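You operate a simulated robot arm through the tools that you are given. There is no shell and no other tool.

Carry out the task below with a simulated robot arm. There is one attempt and no reset: what you move stays moved.

Task
Wipe the flux off the locked yellow stick, then release it into the green rack.
Fine: the blue pad goes back beside the grey rack; free the bolt, eject by the lever, hands clear of the slots; lay the lever back. What is to be rubbed or washed off counts as gone when no trace of it is left.

The check looks at the end state, three seconds after you hand in, the way a careful person would. Anything else that was tipped, shoved, dropped, spilled or broken makes it a failure.

Robot
A 6-joint arm with a two-finger parallel gripper, fixed in place. Base frame: the origin is on the floor under the middle of its stand, x ahead of it, y to its left, z up; the work surface is at about z = 0.564. Readings come in m, degrees, newtons and seconds.
With the tool pointing down near the work surface it reaches from about 0.1 to 0.58 m from the base axis. Its first joint turns from -66.0 to 66.0 degrees. Payload 2.7 kg.
The TCP is the grasp point between the finger pads, 0.023 m short of the fingertips. In the tool frame z runs along the fingers and y along their closing line. The gripper opens to 0.094 m. The fingers are 0.038 m wide and 0.01 m thick; the gripper's body (0.054 by 0.096 m) begins 0.039 m behind the TCP.
Orientation is that of the tool frame in the base frame, as a unit quaternion [x, y, z, w]. With the fingers straight down and closing along the base's y, the tool's x points along the base's -x, its y along +y and its z along -z.

Tools
- The arm moves only by the tool play_rows. Its argument "steps" is a list of rows, each an object (a shift or turn left out is 0, a gripper value left out holds the last) with "offset": the shift along the base's x, y, z in units of 20 mm (1.0 is 20 mm), a list of three; "rotation": the turn, a rotation vector about the base's x, y, z in units of 8 degrees (1.0 is 8 degrees), a list of three; "fingers": the finger opening in m, from 0 to 0.094. In form: [{"offset": [x, y, z], "rotation": [wx, wy, wz], "fingers": fingers}, ...]. A call has 1 to 20 rows; each row shifts and turns the commanded pose from where the row before left it. A call with a number of a shift or a turn outside -1 to 1 is refused whole. Rows are played at 5 a second. More than 0.05 m and 8.6 degrees between two rows, or a gripper value outside its range, and nothing of the call is played. A pose out of reach is approached as far as the arm can. The call stops where the force on the tool passes 90 N (or 10 N more than at its start, if that is more) or the arm is blocked; 0.2 s more then pass. Each finger travels about 0.045 m/s and halts on what it meets, pressing with about 39 N; the grip force reading is that of the motor and also rises with nothing between the fingers. The clock runs only during rows and for 0.2 s after the last one: add rows that do not move to give the fingers time. It gives the time, the measured TCP pose, the force on the tool (base axes), the opening and the grip force at its end, in the units of the frame above (readings bear some noise), with the torque about the TCP (base axes, N m) and any sound that the robot's microphone picked up, and new pictures: "views" is both (left out), scene, wrist or none.
- Cameras (640 x 400 px; columns grow to the right, rows downward): "scene" is fixed at [0.0676, -0.4319, 1.3933]; the picture's right is [0.81, -0.58, 0.00], its down [-0.39, -0.55, -0.74] and it looks along [0.43, 0.60, -0.67] (base axes); focal length 316 px, centre (320, 200). "wrist" rides on the gripper at [0.086, 0.016, -0.075] in the tool frame; the picture's right is [-0.18, 0.98, 0.00], its down [-0.58, -0.11, -0.81] and it looks along [-0.79, -0.15, 0.59] (tool axes); focal length 243 px, centre (320, 200). There is no depth. A picture from a camera that has moved, and an enlarged one, comes with that camera's place and axes in the base frame and with its lens.
- close_up(camera, box): a new picture of the part [left, top, right, bottom] of that camera's present view, enlarged. No time passes.
- close_job(): hands the job in; it is judged then, once.

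Places have to be worked out from the pictures, the camera data and where the tool is seen. Open the gripper and draw the arm clear of the work before you hand the job in, unless the task says otherwise.

The tools are called after ">>>" by a JSON object that holds its "name" and its "arguments". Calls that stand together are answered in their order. play_rows: Moves the arm, as the interface text tells. Its arguments: {"type":"object","properties":{"steps":{"type":"array"},"views":{"type":"string","enum":["both","scene","wrist","none"]}},"required":["steps"]} The other tools are called the same way: close_up (camera, box) takes an enlarged picture of a part of a camera's view; close_job () hands the job in.

At the start:

```text
t: 0.0
ee_pos: [0.3227, 0.1494, 1.0397]
ee_rot: [-0.001, 1.0, 0.001, 0.0]
force: [0.3, 0.1, 0.9]
ft_torque: [0.0, -0.01, 0.03]
grip_width: 0.0941
grasp_force: 0.1
```

scene: 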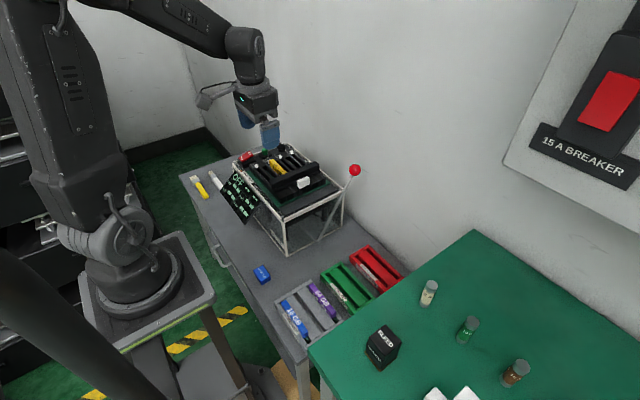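
wrist: 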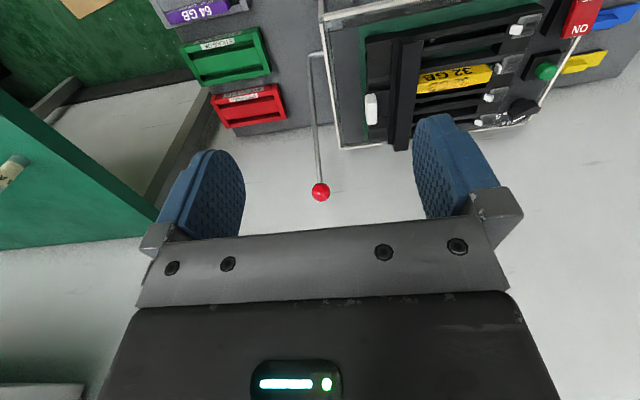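

I start by looking closer at the scene from both cameras before moving anything.

>>> {"name": "close_up", "arguments": {"camera": "scene", "box": [180, 130, 380, 260]}}

>>> {"name": "close_up", "arguments": {"camera": "scene", "box": [230, 230, 420, 360]}}

>>> {"name": "close_up", "arguments": {"camera": "wrist", "box": [300, 0, 640, 210]}}

>>> {"name": "close_up", "arguments": {"camera": "wrist", "box": [60, 0, 340, 160]}}

```text
3.08 times, centred on (280, 195) of scene
camera zoom: at [0.0676, -0.4319, 1.3933], right [0.81, -0.58, 0.0], down [-0.39, -0.55, -0.74], along [0.43, 0.6, -0.67], focal length 973 px, centre (443, 215)
```

zoom: 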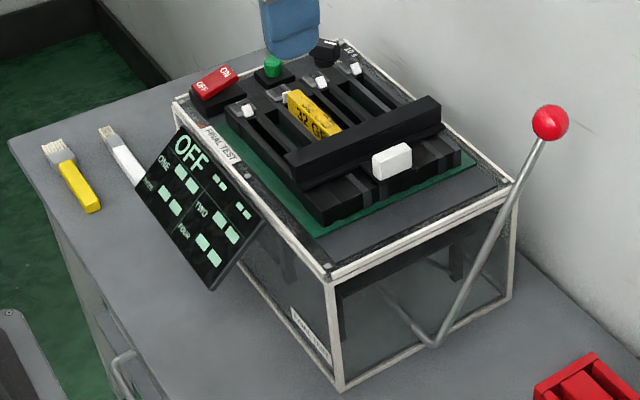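

```text
3.08 times, centred on (325, 295) of scene
camera zoom: at [0.0676, -0.4319, 1.3933], right [0.81, -0.58, 0.0], down [-0.39, -0.55, -0.74], along [0.43, 0.6, -0.67], focal length 973 px, centre (305, -92)
```

zoom: 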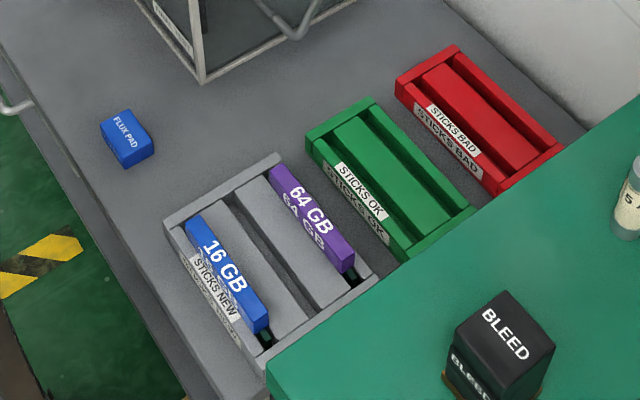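

```text
1.88 times, centred on (470, 105) of wrist
camera zoom: at [0.2341, 0.1653, 1.1137], right [0.18, 0.98, 0.0], down [0.58, -0.11, 0.81], along [0.79, -0.15, -0.59], focal length 457 px, centre (38, 379)
```

zoom: 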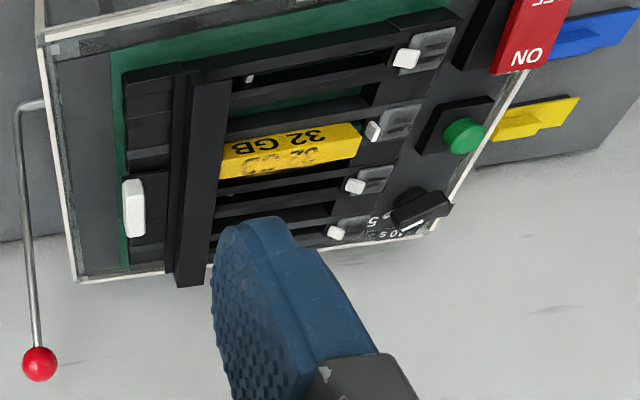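

```text
2.29 times, centred on (200, 80) of wrist
camera zoom: at [0.2341, 0.1653, 1.1137], right [0.18, 0.98, 0.0], down [0.58, -0.11, 0.81], along [0.79, -0.15, -0.59], focal length 555 px, centre (594, 474)
```

zoom: 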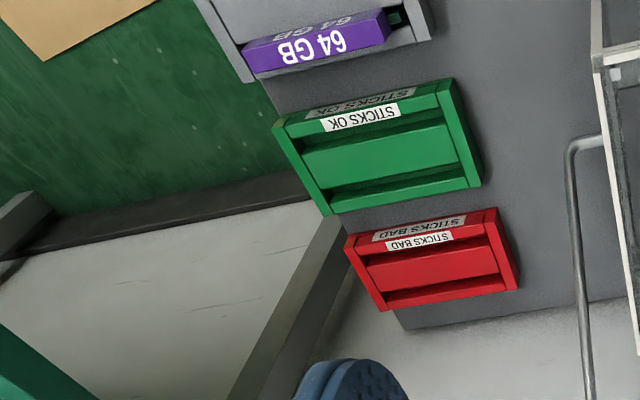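

The fixture occupies about x 0.354–0.578, y 0.15–0.50, with its top near z 0.733. The lever knob is near (0.571, 0.10, 0.847) and the pad near (0.25, 0.12, 0.58). I move the open hand toward the base side of the fixture to get a closer view of the slots.

>>> {"name": "play_rows", "arguments": {"steps": [{"offset": [-0.1, 0.9, -0.3]}, {"offset": [-0.1, 0.9, -0.3]}, {"offset": [-0.1, 0.9, -0.3]}, {"offset": [-0.1, 0.9, -0.3]}, {"offset": [-0.1, 0.9, -0.3]}, {"offset": [-0.1, 0.9, -0.3]}, {"offset": [-0.1, 0.9, -0.3]}, {"offset": [-0.1, 0.9, -0.3]}, {"offset": [-0.1, 0.9, -0.3]}, {"offset": [-0.1, 0.9, -0.3]}], "views": "both"}}

```text
t: 2.2
ee_pos: [0.3004, 0.3304, 0.9801]
ee_rot: [-0.001, 1.0, 0.0, 0.001]
force: [-0.4, -0.4, -0.2]
ft_torque: [-0.03, -0.07, 0.0]
grip_width: 0.094
grasp_force: 0.1
camera wrist: at [0.2136, 0.3451, 1.0541], right [0.18, 0.98, 0.0], down [0.58, -0.11, 0.81], along [0.79, -0.15, -0.59], focal length 243 px, centre (320, 200)
```

scene: 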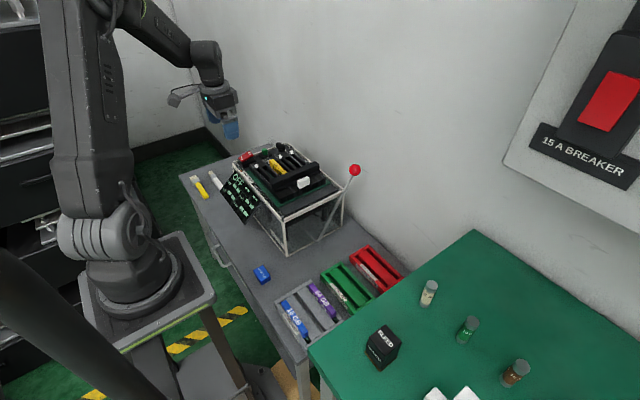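
wrist: 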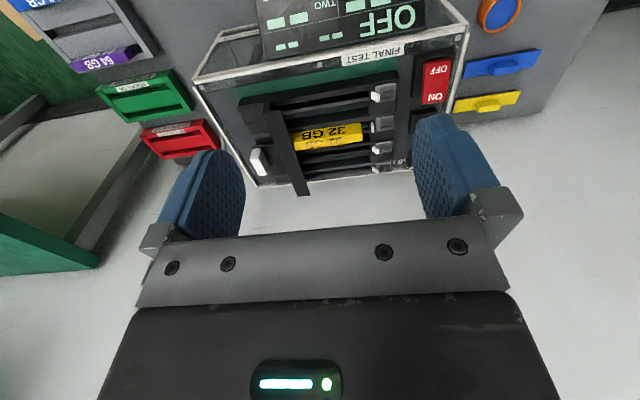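

Now the slots are visible from the base side; I enlarge both views of the fixture.

>>> {"name": "close_up", "arguments": {"camera": "wrist", "box": [190, 0, 480, 210]}}

>>> {"name": "close_up", "arguments": {"camera": "wrist", "box": [230, 80, 410, 200]}}

>>> {"name": "close_up", "arguments": {"camera": "scene", "box": [230, 135, 340, 210]}}

>>> {"name": "close_up", "arguments": {"camera": "scene", "box": [250, 140, 310, 180]}}

```text
1.90 times, centred on (335, 105) of wrist
camera zoom: at [0.2136, 0.3451, 1.0541], right [0.18, 0.98, 0.0], down [0.58, -0.11, 0.81], along [0.79, -0.15, -0.59], focal length 462 px, centre (291, 381)
```

zoom: 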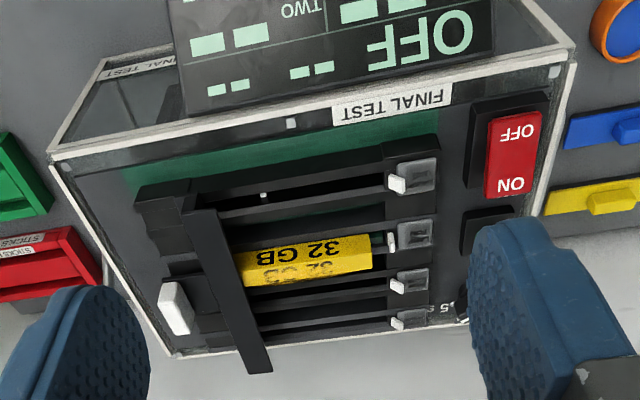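

```text
3.33 times, centred on (320, 140) of wrist
camera zoom: at [0.2136, 0.3451, 1.0541], right [0.18, 0.98, 0.0], down [0.58, -0.11, 0.81], along [0.79, -0.15, -0.59], focal length 809 px, centre (320, 400)
```

zoom: 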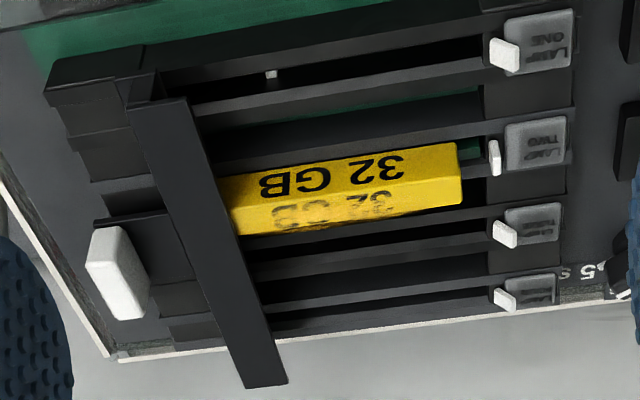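

```text
5.33 times, centred on (285, 172) of scene
camera zoom: at [0.0676, -0.4319, 1.3933], right [0.81, -0.58, 0.0], down [-0.39, -0.55, -0.74], along [0.43, 0.6, -0.67], focal length 1687 px, centre (507, 347)
```

zoom: 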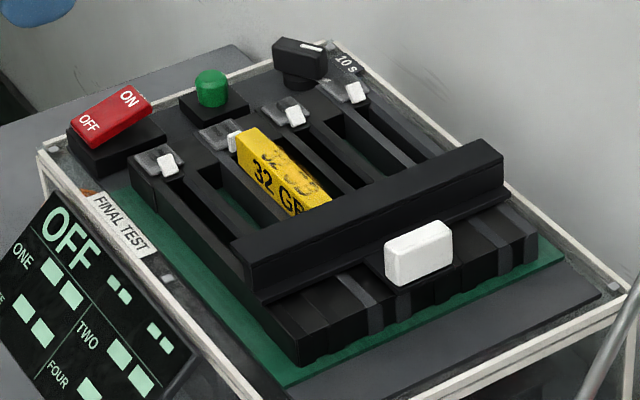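

```text
10.00 times, centred on (280, 160) of scene
camera zoom: at [0.0676, -0.4319, 1.3933], right [0.81, -0.58, 0.0], down [-0.39, -0.55, -0.74], along [0.43, 0.6, -0.67], focal length 3162 px, centre (720, 600)
```

zoom: 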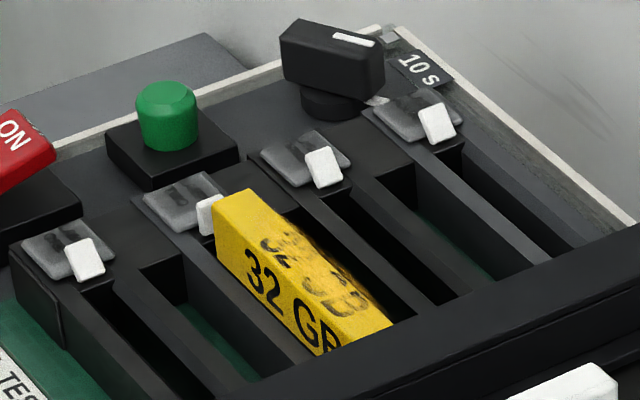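

The flux is a dark smear on the top face of the yellow stick in slot two, and a black bar with a white grip block crosses the slots. I move a bit closer to see how the bar, the block and the small white tabs work.

>>> {"name": "play_rows", "arguments": {"steps": [{"offset": [0.5, 0.1, -0.9]}, {"offset": [0.5, 0.1, -0.9]}, {"offset": [0.5, 0.1, -0.9]}, {"offset": [0.5, 0.1, -0.9]}, {"offset": [0.5, 0.1, -0.9]}], "views": "wrist"}}

```text
t: 3.4
ee_pos: [0.3513, 0.3401, 0.8885]
ee_rot: [0.0, 1.0, 0.0, 0.0]
force: [0.7, -0.3, 0.5]
ft_torque: [-0.02, 0.02, -0.03]
grip_width: 0.094
grasp_force: 0.1
camera wrist: at [0.264, 0.3549, 0.9631], right [0.18, 0.98, 0.0], down [0.58, -0.11, 0.81], along [0.79, -0.15, -0.59], focal length 243 px, centre (320, 200)
```

wrist: 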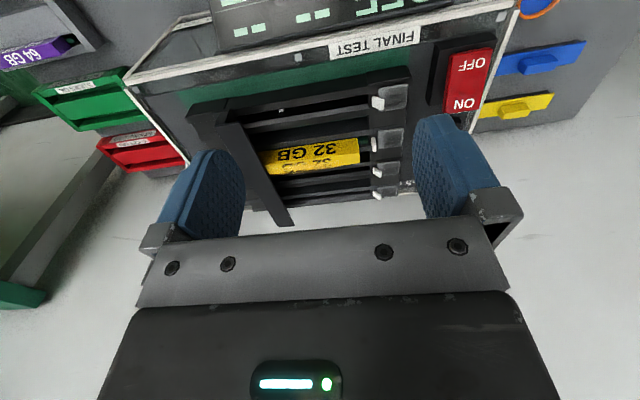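

>>> {"name": "close_up", "arguments": {"camera": "wrist", "box": [180, 60, 420, 230]}}

>>> {"name": "close_up", "arguments": {"camera": "wrist", "box": [240, 120, 400, 220]}}

```text
2.35 times, centred on (300, 145) of wrist
camera zoom: at [0.264, 0.3549, 0.9631], right [0.18, 0.98, 0.0], down [0.58, -0.11, 0.81], along [0.79, -0.15, -0.59], focal length 571 px, centre (367, 329)
```

zoom: 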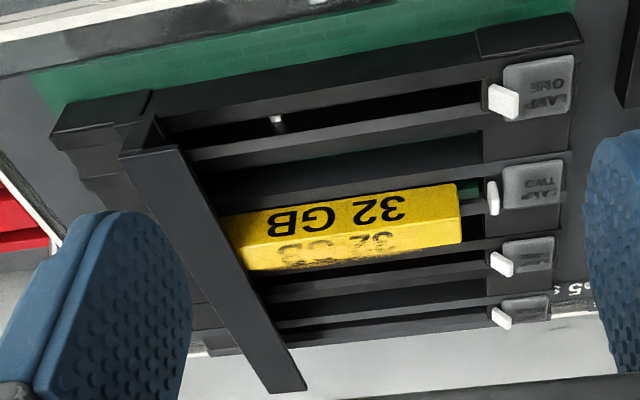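

```text
4.00 times, centred on (320, 170) of wrist
camera zoom: at [0.264, 0.3549, 0.9631], right [0.18, 0.98, 0.0], down [0.58, -0.11, 0.81], along [0.79, -0.15, -0.59], focal length 970 px, centre (320, 320)
```

zoom: 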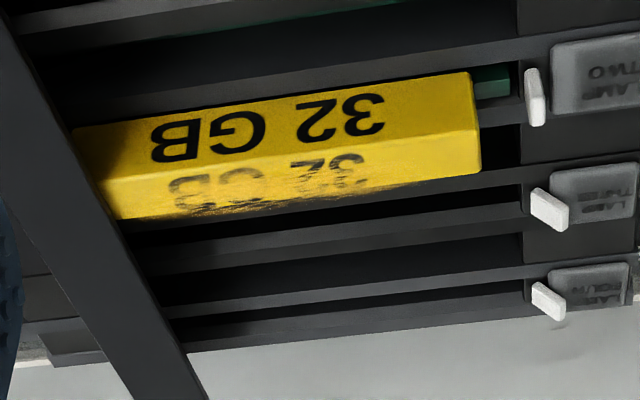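

>>> {"name": "close_up", "arguments": {"camera": "scene", "box": [275, 160, 335, 200]}}

>>> {"name": "close_up", "arguments": {"camera": "scene", "box": [300, 155, 380, 265]}}

```text
10.00 times, centred on (305, 180) of scene
camera zoom: at [0.0676, -0.4319, 1.3933], right [0.81, -0.58, 0.0], down [-0.39, -0.55, -0.74], along [0.43, 0.6, -0.67], focal length 3162 px, centre (470, 400)
```

zoom: 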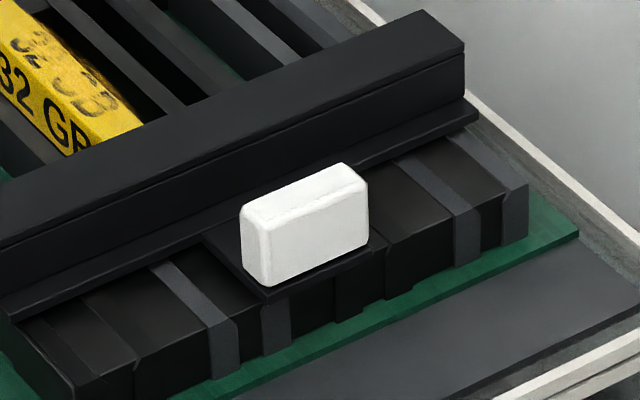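

```text
3.64 times, centred on (340, 210) of scene
camera zoom: at [0.0676, -0.4319, 1.3933], right [0.81, -0.58, 0.0], down [-0.39, -0.55, -0.74], along [0.43, 0.6, -0.67], focal length 1150 px, centre (247, 164)
```

zoom: 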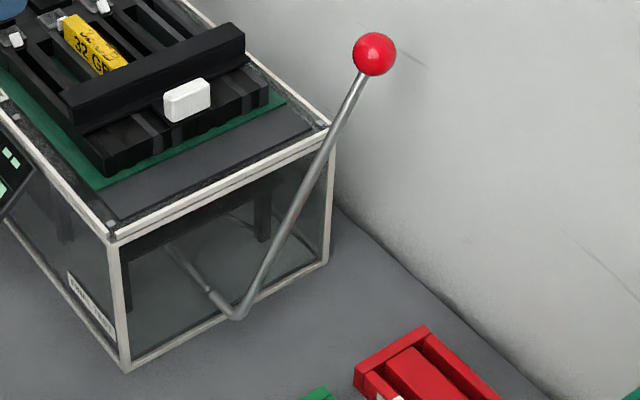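

The bar is a sliding keeper: its upper flange overhangs the stick's near end, and the white block at about (0.464, 0.208, 0.785) is its grip. Next I go back and low over the pad and racks to measure them with the wrist camera.

>>> {"name": "play_rows", "arguments": {"steps": [{"offset": [-1, -0.5, 0.4]}, {"offset": [-1, -0.5, 0.4]}, {"offset": [-1, -0.5, 0.4]}, {"offset": [-1, -0.5, 0.4]}, {"offset": [-1, -0.5, 0.4]}, {"offset": [-0.4, -1, -0.5]}, {"offset": [-0.4, -1, -0.5]}, {"offset": [-0.4, -1, -0.5]}, {"offset": [-0.4, -1, -0.5]}, {"offset": [-0.4, -1, -0.5]}, {"offset": [-0.4, -1, -0.5]}, {"offset": [-0.4, -1, -0.5]}, {"offset": [-0.4, -1, -0.5]}, {"offset": [-0.4, -1, -0.5]}, {"offset": [-0.4, -1, -0.5]}, {"offset": [0, -1, 0]}, {"offset": [0, -1, 0]}], "views": "both"}}

```text
t: 6.9
ee_pos: [0.1956, 0.0848, 0.8129]
ee_rot: [0.035, 0.999, 0.009, 0.004]
force: [1.1, 15.8, 3.6]
ft_torque: [-1.42, 0.39, -1.61]
grip_width: 0.0939
grasp_force: 0.1
out of reach, approached as far as the arm can: row 13, 14, 15, 17
stopped in row 17: the force on the tool passed its limit at 120 N (the readings are from after the stop); the commanded pose is now the measured one
camera wrist: at [0.1085, 0.1048, 0.8874], right [0.25, 0.97, 0.02], down [0.57, -0.16, 0.81], along [0.79, -0.19, -0.59], focal length 243 px, centre (320, 200)
```

scene: 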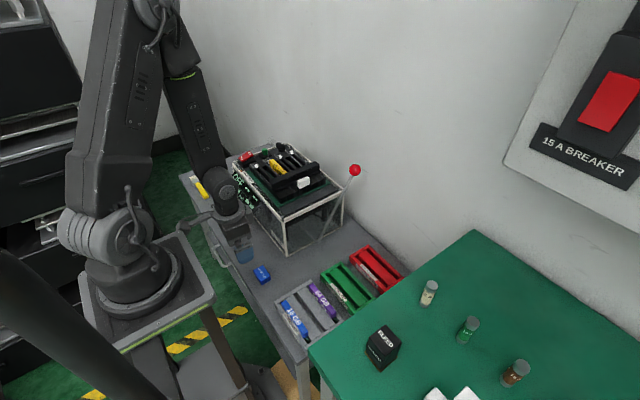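
wrist: 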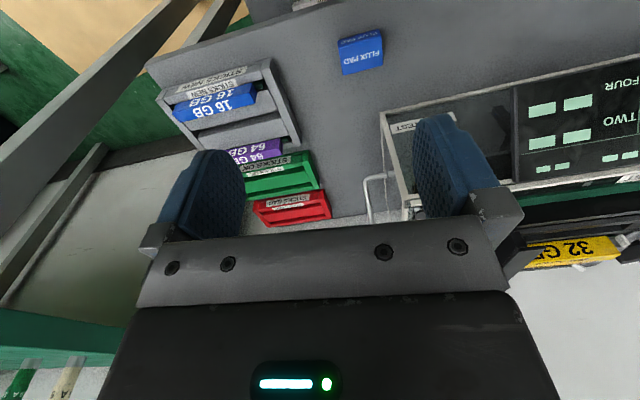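

The last move stopped on a force spike with the arm folded in close to its own column. I back off in +x and check the force and the surroundings.

>>> {"name": "play_rows", "arguments": {"steps": [{"offset": [0.5, 0.3, 0.3]}, {"offset": [0.8, 0, 0.3]}, {"offset": [0.8, 0, 0]}, {"offset": [0, 0, 0]}], "views": "both"}}

>>> {"name": "close_up", "arguments": {"camera": "scene", "box": [170, 130, 340, 300]}}

```text
t: 7.9
ee_pos: [0.2361, 0.0903, 0.8242]
ee_rot: [0.031, 0.999, 0.007, 0.002]
force: [0.6, 0.5, 0.1]
ft_torque: [0.0, -0.02, -0.02]
grip_width: 0.0939
grasp_force: 0.1
camera wrist: at [0.1501, 0.1085, 0.8991], right [0.25, 0.97, 0.02], down [0.57, -0.16, 0.81], along [0.78, -0.19, -0.59], focal length 243 px, centre (320, 200)
```

scene: 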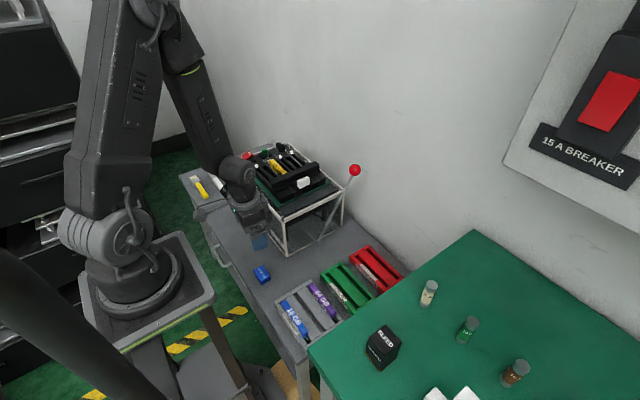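
wrist: 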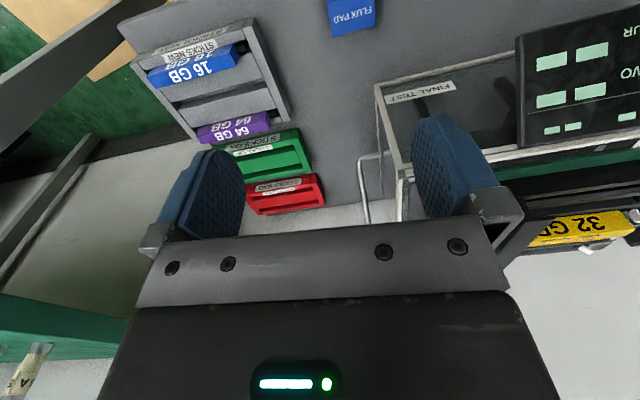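

```text
2.35 times, centred on (255, 215) of scene
camera zoom: at [0.0676, -0.4319, 1.3933], right [0.81, -0.58, 0.0], down [-0.39, -0.55, -0.74], along [0.43, 0.6, -0.67], focal length 744 px, centre (473, 165)
```

zoom: 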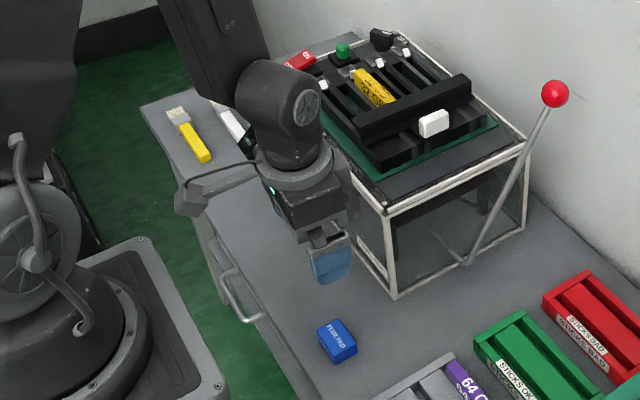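

The force is back to zero and nothing looks disturbed. The tool picked up a small yaw of about 3.5°, which I'll undo; first I look closely at the pad in the scene view to get its size.

>>> {"name": "close_up", "arguments": {"camera": "scene", "box": [232, 250, 292, 295]}}

>>> {"name": "close_up", "arguments": {"camera": "wrist", "box": [110, 0, 400, 220]}}

>>> {"name": "close_up", "arguments": {"camera": "scene", "box": [265, 240, 415, 340]}}

```text
8.89 times, centred on (262, 272) of scene
camera zoom: at [0.0676, -0.4319, 1.3933], right [0.81, -0.58, 0.0], down [-0.39, -0.55, -0.74], along [0.43, 0.6, -0.67], focal length 2811 px, centre (836, -444)
```

zoom: 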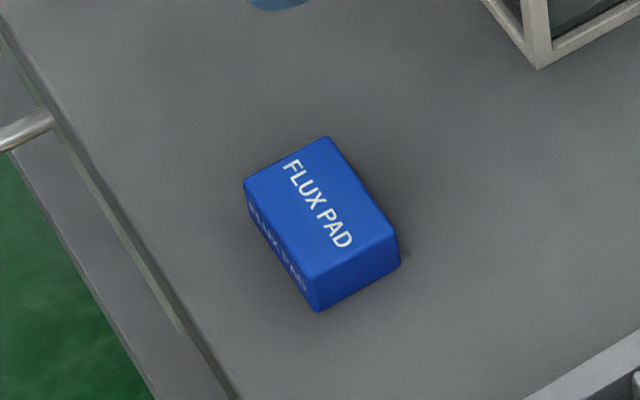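

```text
1.82 times, centred on (255, 110) of wrist
camera zoom: at [0.1501, 0.1085, 0.8991], right [0.25, 0.97, 0.02], down [0.57, -0.16, 0.81], along [0.78, -0.19, -0.59], focal length 441 px, centre (438, 364)
```

zoom: 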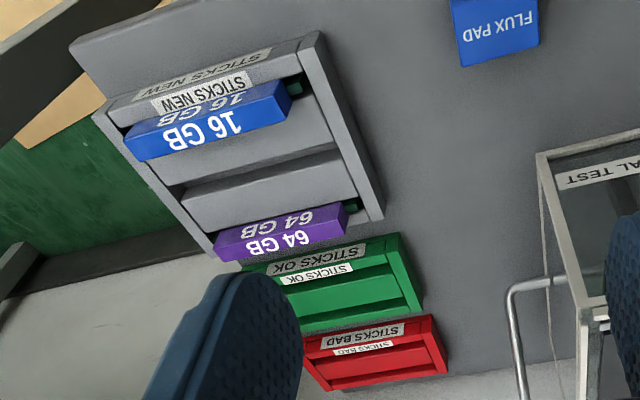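

```text
4.00 times, centred on (340, 290) of scene
camera zoom: at [0.0676, -0.4319, 1.3933], right [0.81, -0.58, 0.0], down [-0.39, -0.55, -0.74], along [0.43, 0.6, -0.67], focal length 1265 px, centre (240, -160)
```

zoom: 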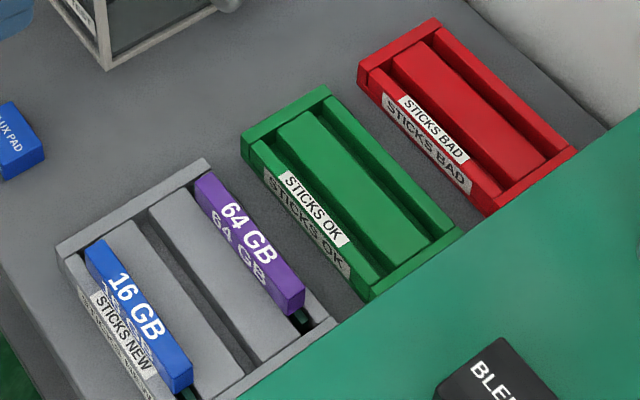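

The pad is about 32×48×20 mm, at x 0.235–0.267, y 0.102–0.150, resting at z 0.564–0.584. I straighten the tool and turn it 90° so the fingers close along x, which leaves the pad's y ends free for wiping, while moving above the pad.

>>> {"name": "play_rows", "arguments": {"steps": [{"offset": [0.35, 0.3, 0], "rotation": [-0.1, 0.03, 0.44]}, {"offset": [0.2, 0.5, 0], "rotation": [0, 0, 0.9375]}, {"offset": [0.2, 0.5, 0], "rotation": [0, 0, 0.9375]}, {"offset": [0, 0.5, 0], "rotation": [0, 0, 0.9375]}, {"rotation": [0, 0, 0.9375]}, {"rotation": [0, 0, 0.9375]}, {"rotation": [0, 0, 0.9375]}, {"rotation": [0, 0, 0.9375]}, {"rotation": [0, 0, 0.9375]}, {"rotation": [0, 0, 0.9375]}, {"rotation": [0, 0, 0.9375]}, {"rotation": [0, 0, 0.9375]}, {"rotation": [0, 0, 0.9375]}, {"offset": [0, 0, 0]}], "views": "both"}}

```text
t: 10.9
ee_pos: [0.2512, 0.1255, 0.8257]
ee_rot: [0.707, -0.707, -0.001, 0.0]
force: [0.3, 0.3, 0.3]
ft_torque: [0.01, 0.04, 0.0]
grip_width: 0.0938
grasp_force: 0.0
camera wrist: at [0.2348, 0.0382, 0.899], right [-0.98, 0.18, 0.0], down [0.11, 0.58, 0.81], along [0.15, 0.79, -0.59], focal length 243 px, centre (320, 200)
```

scene: 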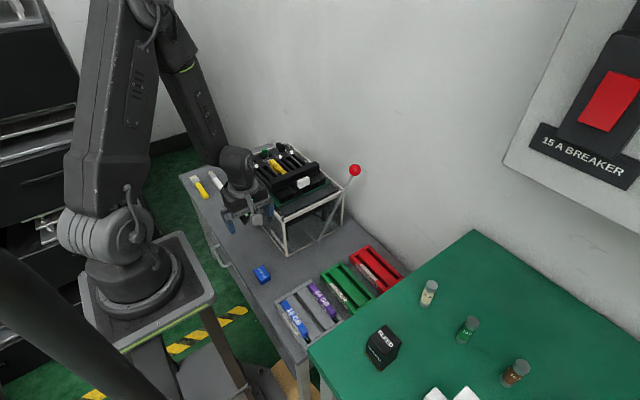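
wrist: 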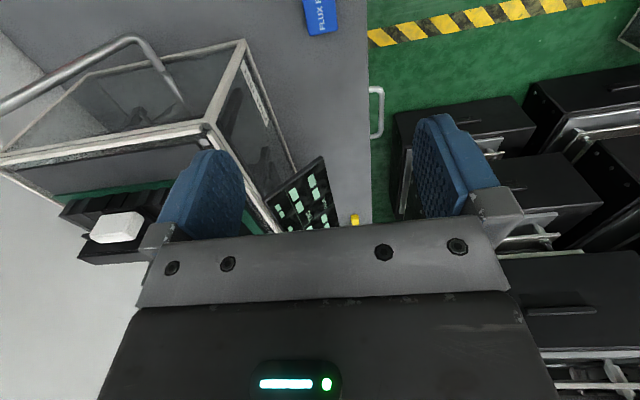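

The rotation went through and the pad is right below. I descend to about z 0.65 and check alignment.

>>> {"name": "play_rows", "arguments": {"steps": [{"offset": [0, 0, -0.97]}, {"offset": [0, 0, -0.97]}, {"offset": [0, 0, -0.97]}, {"offset": [0, 0, -0.97]}, {"offset": [0, 0, -0.97]}, {"offset": [0, 0, -0.97]}, {"offset": [0, 0, -0.97]}, {"offset": [0, 0, -0.97]}, {"offset": [0, 0, -0.97]}, {"offset": [0, 0, 0]}], "views": "both"}}

```text
t: 13.1
ee_pos: [0.2553, 0.1289, 0.6514]
ee_rot: [-0.706, 0.708, 0.001, -0.001]
force: [-0.7, -0.2, 0.3]
ft_torque: [-0.04, 0.02, 0.01]
grip_width: 0.0938
grasp_force: 0.0
out of reach, approached as far as the arm can: row 9
camera wrist: at [0.2379, 0.0412, 0.7257], right [-0.98, 0.19, 0.0], down [0.11, 0.58, 0.81], along [0.15, 0.79, -0.59], focal length 243 px, centre (320, 200)
```

scene: 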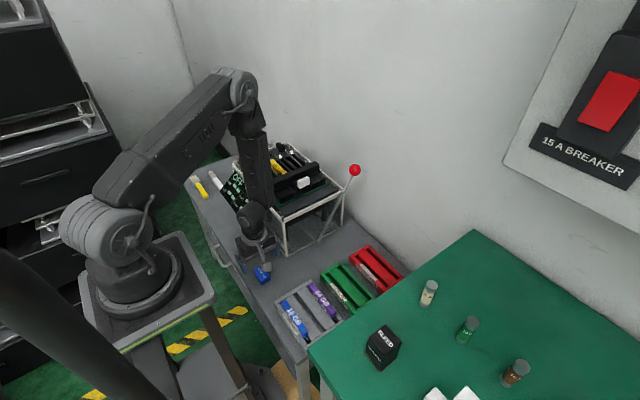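
wrist: 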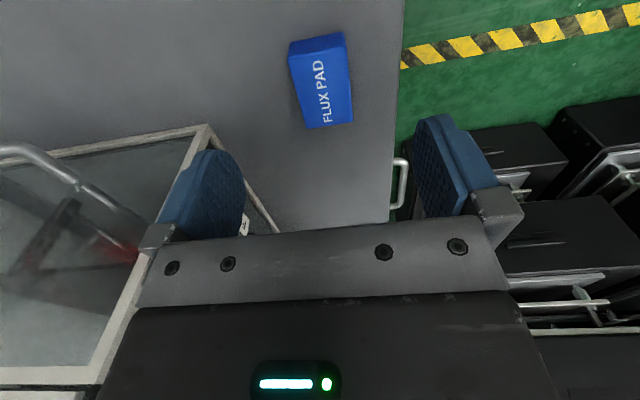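

Row 9 was flagged out of reach with a few mm of offset. I descend in a small step to see whether the arm tracks the pose lower down.

>>> {"name": "play_rows", "arguments": {"steps": [{"offset": [0, 0, -0.5]}, {"offset": [0, 0, 0]}], "views": "none"}}

```text
t: 13.7
ee_pos: [0.2581, 0.1299, 0.6412]
ee_rot: [-0.707, 0.708, 0.001, -0.001]
force: [-1.1, 0.0, -0.5]
ft_torque: [0.02, 0.0, -0.01]
grip_width: 0.0942
grasp_force: 0.0
```

The arm's inner reach limit with the tool down is about 0.29 m radius here, and the pad centre is at 0.281 m. I shift the commanded pose to about (0.260, 0.130), which is in reach, and descend so the fingers overlap the pad's upper 11 mm.

>>> {"name": "play_rows", "arguments": {"steps": [{"offset": [0.48, 0.22, 0]}, {"offset": [0, 0, -0.75]}, {"offset": [0, 0, -0.75]}, {"offset": [0, 0, 0]}], "views": "both"}}

```text
t: 14.7
ee_pos: [0.2633, 0.1325, 0.6102]
ee_rot: [-0.707, 0.707, 0.001, -0.001]
force: [0.1, -0.4, 0.2]
ft_torque: [-0.02, -0.03, -0.01]
grip_width: 0.0942
grasp_force: 0.0
out of reach, approached as far as the arm can: row 1
camera wrist: at [0.2461, 0.0452, 0.6854], right [-0.98, 0.19, 0.0], down [0.11, 0.58, 0.81], along [0.15, 0.79, -0.59], focal length 243 px, centre (320, 200)
```

scene: 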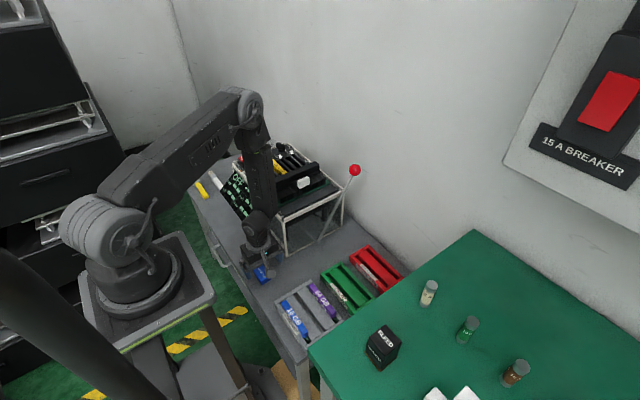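
wrist: 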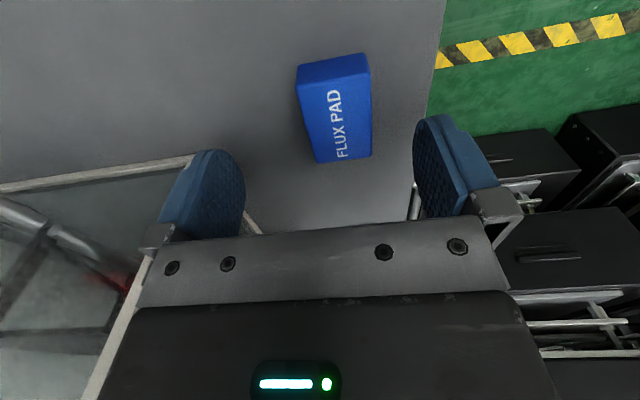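

At z 0.61 the pose is reached cleanly. I nudge back toward the pad centre and see how far in the arm can follow, while descending.

>>> {"name": "play_rows", "arguments": {"steps": [{"offset": [-0.3, -0.2, -0.35]}, {"offset": [0, 0, 0]}], "views": "none"}}

```text
t: 15.3
ee_pos: [0.2634, 0.1346, 0.6033]
ee_rot: [-0.707, 0.708, 0.001, -0.001]
force: [-0.3, -0.2, -0.4]
ft_torque: [0.03, -0.01, -0.02]
grip_width: 0.0939
grasp_force: 0.0
out of reach, approached as far as the arm can: row 1
```

The limit is about 0.296 m radius at this height, so I aim for about (0.267, 0.130); the closing finger will slide the light pad a little outward into the grip.

>>> {"name": "play_rows", "arguments": {"steps": [{"offset": [0.2, -0.23, -0.2]}, {"offset": [0, 0, -0.15]}, {"offset": [0, 0, 0]}], "views": "wrist"}}

```text
t: 16.1
ee_pos: [0.2687, 0.1301, 0.5981]
ee_rot: [-0.706, 0.708, 0.001, 0.0]
force: [0.5, -0.1, -0.1]
ft_torque: [-0.02, 0.02, 0.06]
grip_width: 0.0941
grasp_force: 0.1
camera wrist: at [0.2506, 0.0419, 0.6715], right [-0.98, 0.19, 0.0], down [0.11, 0.58, 0.81], along [0.15, 0.79, -0.59], focal length 243 px, centre (320, 200)
```

wrist: 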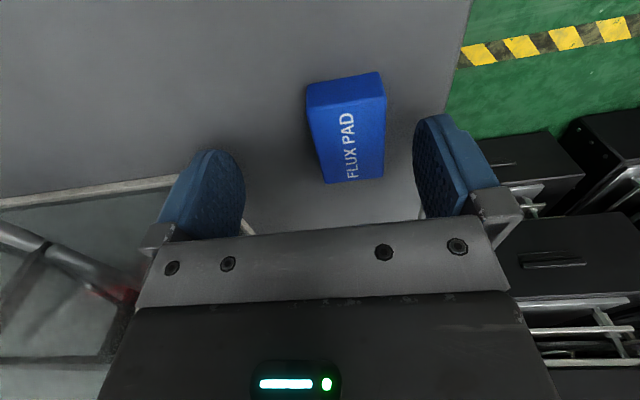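

The pad sits between the fingers. I lower 3 mm more and close on it.

>>> {"name": "play_rows", "arguments": {"steps": [{"offset": [0, 0, -0.15]}, {"fingers": 0.02}, {"fingers": 0.02}, {"fingers": 0.02}, {"fingers": 0.02}, {"fingers": 0.02}, {"fingers": 0.02}], "views": "both"}}

```text
t: 17.7
ee_pos: [0.2681, 0.1297, 0.5933]
ee_rot: [-0.706, 0.708, 0.001, -0.001]
force: [-0.1, 0.0, 0.2]
ft_torque: [0.0, -0.03, 0.01]
grip_width: 0.0318
grasp_force: 38.9
camera wrist: at [0.2507, 0.0416, 0.6683], right [-0.98, 0.19, 0.0], down [0.11, 0.58, 0.81], along [0.15, 0.79, -0.59], focal length 243 px, centre (320, 200)
```

scene: 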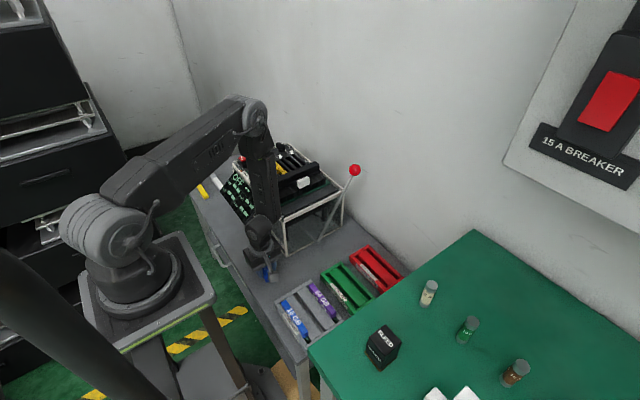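
wrist: 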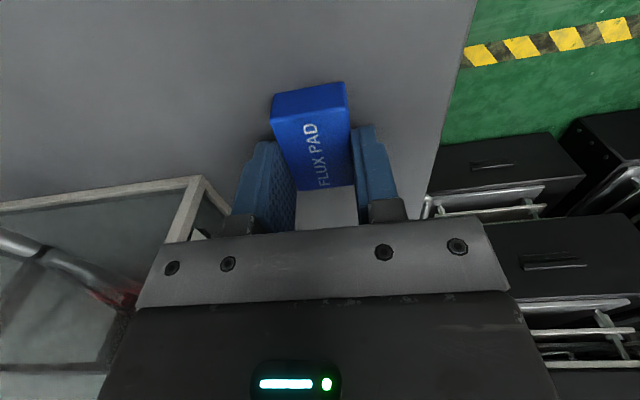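

The pad is gripped (width 31.8 mm, bottom about 29 mm below the TCP). I lift it straight up to about z 0.89, then carry it above the yellow stick.

>>> {"name": "play_rows", "arguments": {"steps": [{"offset": [0, 0, 0.5]}, {"offset": [0, 0, 1]}, {"offset": [0, 0, 1]}, {"offset": [0, 0, 1]}, {"offset": [0, 0, 1]}, {"offset": [0, 0, 1]}, {"offset": [0, 0, 1]}, {"offset": [0, 0, 1]}, {"offset": [0, 0, 1]}, {"offset": [0, 0, 1]}, {"offset": [0, 0, 1]}, {"offset": [0, 0, 1]}, {"offset": [0, 0, 1]}, {"offset": [0, 0, 1]}, {"offset": [0, 0, 1]}, {"offset": [0, 0, 0.5]}], "views": "wrist"}}

>>> {"name": "play_rows", "arguments": {"steps": [{"offset": [0.8, 0.9, 0]}, {"offset": [0.8, 0.9, 0]}, {"offset": [0.8, 0.9, 0]}, {"offset": [0.8, 0.9, 0]}, {"offset": [0.8, 0.9, 0]}, {"offset": [0.8, 0.9, 0]}, {"offset": [0.8, 0.9, 0]}, {"offset": [0.8, 0.9, 0]}, {"offset": [0.8, 0.9, 0]}, {"offset": [0.8, 0.9, 0]}, {"offset": [0, 0, 0]}], "views": "both"}}

```text
t: 21.1
ee_pos: [0.2678, 0.1301, 0.8967]
ee_rot: [-0.707, 0.707, 0.001, -0.001]
force: [0.5, 1.4, 0.4]
ft_torque: [-0.03, 0.01, -0.01]
grip_width: 0.0318
grasp_force: 39.1
camera wrist: at [0.2499, 0.0408, 0.9703], right [-0.98, 0.19, 0.0], down [0.11, 0.58, 0.81], along [0.15, 0.79, -0.59], focal length 243 px, centre (320, 200)
```

wrist: 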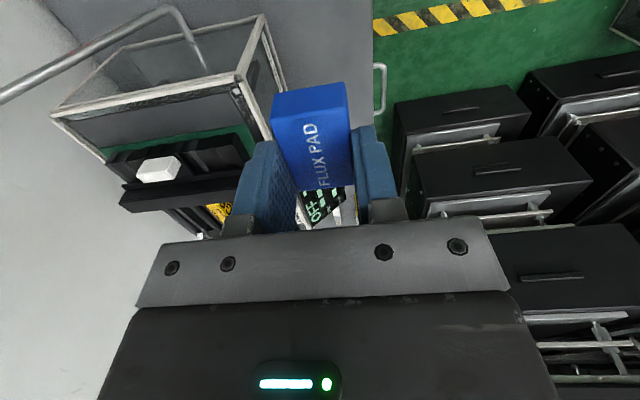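

```text
t: 23.5
ee_pos: [0.4283, 0.308, 0.8943]
ee_rot: [-0.707, 0.707, 0.001, 0.0]
force: [-0.3, -0.6, -0.4]
ft_torque: [-0.02, 0.0, 0.0]
grip_width: 0.0319
grasp_force: 39.0
camera wrist: at [0.4106, 0.2209, 0.9683], right [-0.98, 0.19, 0.0], down [0.11, 0.58, 0.81], along [0.15, 0.79, -0.59], focal length 243 px, centre (320, 200)
```

scene: 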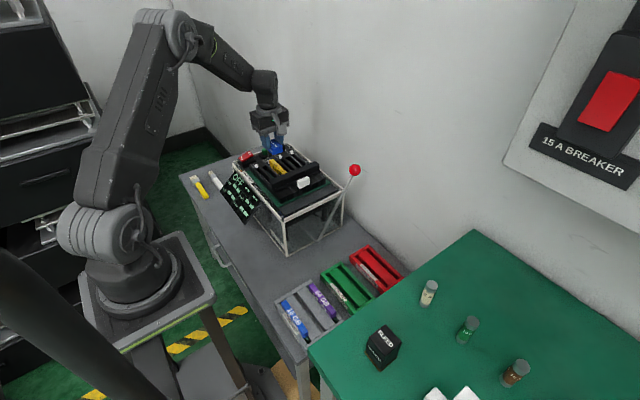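
wrist: 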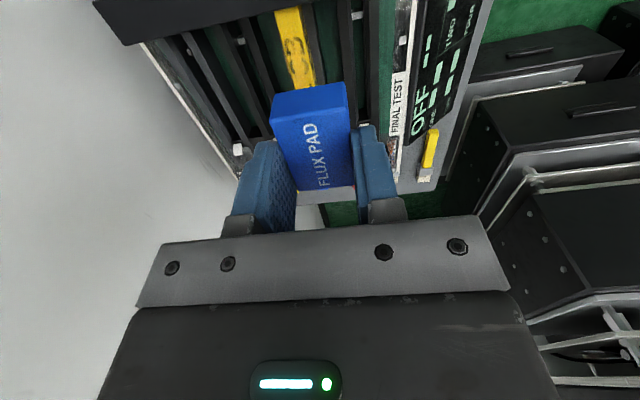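

>>> {"name": "close_up", "arguments": {"camera": "wrist", "box": [180, 0, 420, 150]}}

>>> {"name": "close_up", "arguments": {"camera": "scene", "box": [240, 120, 330, 200]}}

```text
2.67 times, centred on (300, 75) of wrist
camera zoom: at [0.4106, 0.2209, 0.9683], right [-0.98, 0.19, 0.0], down [0.11, 0.58, 0.81], along [0.15, 0.79, -0.59], focal length 647 px, centre (373, 533)
```

zoom: 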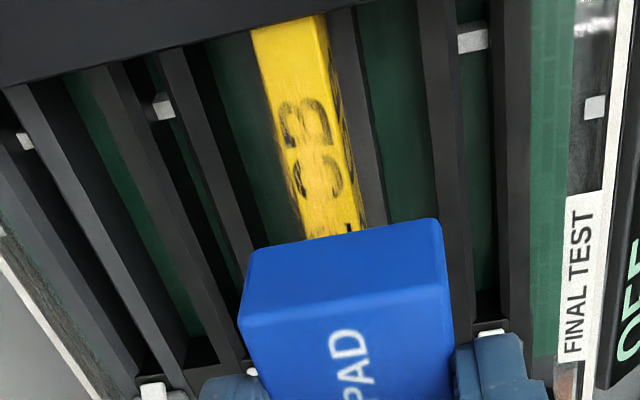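

```text
5.00 times, centred on (285, 160) of scene
camera zoom: at [0.0676, -0.4319, 1.3933], right [0.81, -0.58, 0.0], down [-0.39, -0.55, -0.74], along [0.43, 0.6, -0.67], focal length 1581 px, centre (495, 400)
```

zoom: 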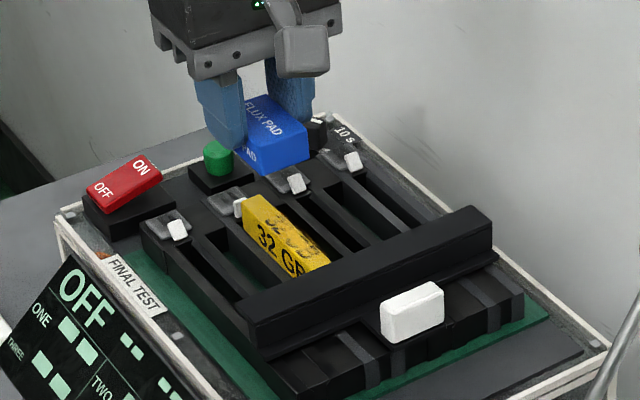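

The smear covers the stick's top face roughly y 0.28–0.34, across the full width. By refined triangulation the top face is at x 0.434–0.452, z about 0.780, and the keeper flange edge is at y 0.264. I centre the pad over it and go down to just above contact.

>>> {"name": "play_rows", "arguments": {"steps": [{"offset": [0.35, 0.18, -0.5]}, {"offset": [0.36, 0.17, -0.5]}, {"offset": [0, 0, -1]}, {"offset": [0, 0, -1]}, {"offset": [0, 0, -0.7]}, {"offset": [0, 0, 0]}], "views": "both"}}

>>> {"name": "close_up", "arguments": {"camera": "scene", "box": [240, 130, 330, 200]}}

>>> {"name": "close_up", "arguments": {"camera": "wrist", "box": [180, 20, 420, 220]}}

```text
t: 24.9
ee_pos: [0.4417, 0.3168, 0.8199]
ee_rot: [-0.706, 0.708, 0.001, 0.001]
force: [-0.6, 0.5, -0.7]
ft_torque: [0.0, 0.01, 0.01]
grip_width: 0.032
grasp_force: 39.2
camera wrist: at [0.4233, 0.2295, 0.8939], right [-0.98, 0.19, 0.0], down [0.11, 0.58, 0.81], along [0.15, 0.79, -0.59], focal length 243 px, centre (320, 200)
```

scene: 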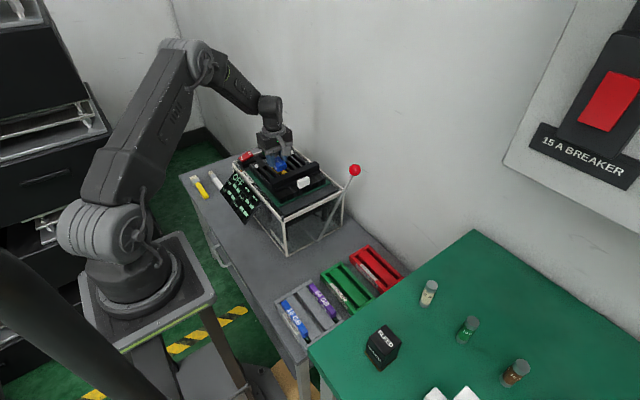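
wrist: 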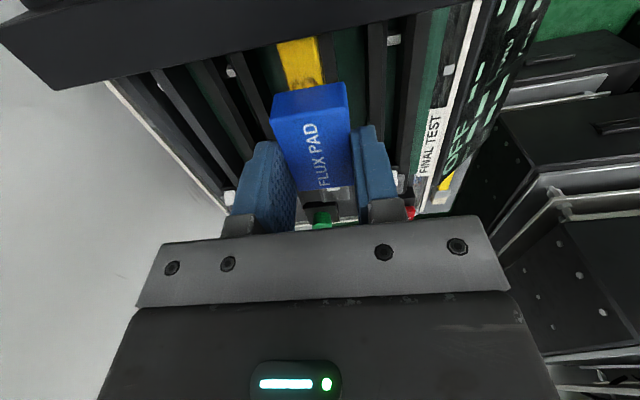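

```text
5.71 times, centred on (285, 165) of scene
camera zoom: at [0.0676, -0.4319, 1.3933], right [0.81, -0.58, 0.0], down [-0.39, -0.55, -0.74], along [0.43, 0.6, -0.67], focal length 1807 px, centre (520, 400)
```

zoom: 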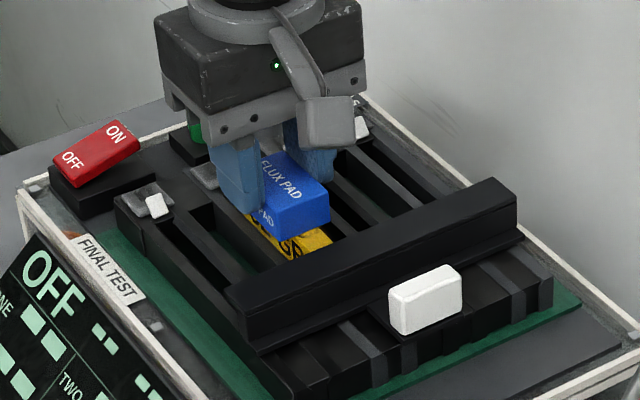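

```text
2.00 times, centred on (300, 120) of wrist
camera zoom: at [0.4233, 0.2295, 0.8939], right [-0.98, 0.19, 0.0], down [0.11, 0.58, 0.81], along [0.15, 0.79, -0.59], focal length 485 px, centre (360, 360)
```

zoom: 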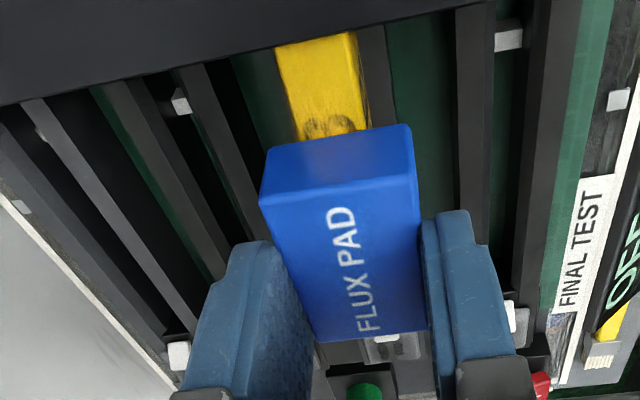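

The pad hovers a centimetre above the stick. I lower in 2 mm rows until contact shows on the force reading.

>>> {"name": "play_rows", "arguments": {"steps": [{"offset": [0, 0, -0.1]}, {"offset": [0, 0, -0.1]}, {"offset": [0, 0, -0.1]}, {"offset": [0, 0, -0.1]}, {"offset": [0, 0, 0]}], "views": "none"}}

```text
t: 26.1
ee_pos: [0.4424, 0.3169, 0.8176]
ee_rot: [-0.707, 0.707, 0.0, 0.005]
force: [-13.3, -0.7, 45.6]
ft_torque: [-0.21, 0.4, -0.1]
grip_width: 0.0319
grasp_force: 39.0
```

Contact is firm already (46 N), with the surface at TCP z ≈ 0.818. I ease off about 4.5 mm to bring the pressure down.

>>> {"name": "play_rows", "arguments": {"steps": [{"offset": [0, 0, 0.22]}, {"offset": [0, 0, 0]}], "views": "none"}}

```text
t: 26.7
ee_pos: [0.4433, 0.3176, 0.8177]
ee_rot: [-0.707, 0.707, -0.001, 0.004]
force: [5.2, 6.9, 17.5]
ft_torque: [0.33, -0.2, -0.02]
grip_width: 0.032
grasp_force: 38.8
```

17 N now. I ease slightly more and start rubbing along y between about 0.297 and 0.335.

>>> {"name": "play_rows", "arguments": {"steps": [{"offset": [0, 0, 0.03]}, {"offset": [0, -0.5, 0]}, {"offset": [0, -0.5, 0]}, {"offset": [0, 0.5, 0]}, {"offset": [0, 0.5, 0]}, {"offset": [0, 0.5, 0]}, {"offset": [0, 0.4, 0]}, {"offset": [0, -0.5, 0]}, {"offset": [0, -0.5, 0]}, {"offset": [0, -0.5, 0]}, {"offset": [0, -0.4, 0]}, {"offset": [0, 0, 0]}], "views": "both"}}

>>> {"name": "close_up", "arguments": {"camera": "scene", "box": [240, 130, 330, 200]}}

```text
t: 29.3
ee_pos: [0.4417, 0.297, 0.8168]
ee_rot: [-0.706, 0.708, 0.001, 0.001]
force: [0.4, 10.8, 17.5]
ft_torque: [0.43, -0.08, 0.03]
grip_width: 0.0319
grasp_force: 38.9
camera wrist: at [0.4241, 0.2086, 0.8915], right [-0.98, 0.19, 0.0], down [0.11, 0.58, 0.81], along [0.15, 0.79, -0.59], focal length 243 px, centre (320, 200)
```

scene: 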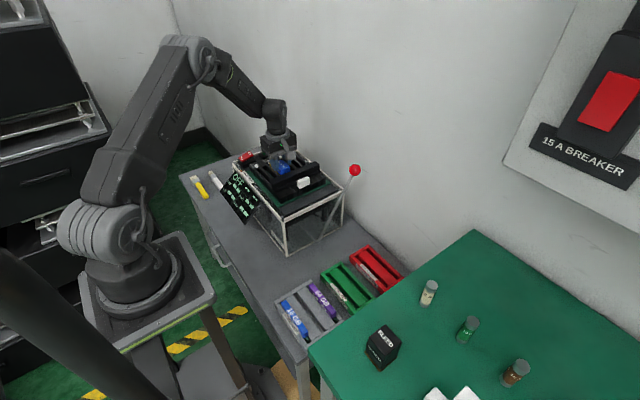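
wrist: 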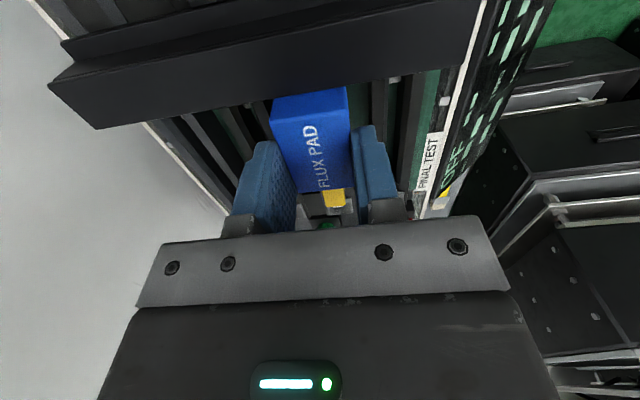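

```text
5.71 times, centred on (285, 165) of scene
camera zoom: at [0.0673, -0.4318, 1.3933], right [0.81, -0.58, 0.0], down [-0.39, -0.55, -0.74], along [0.43, 0.6, -0.67], focal length 1807 px, centre (520, 400)
```

zoom: 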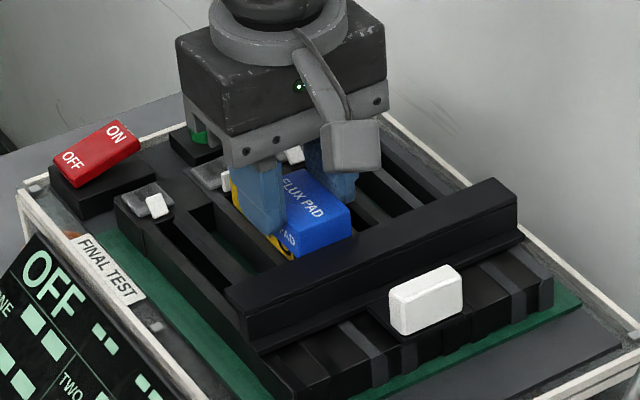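

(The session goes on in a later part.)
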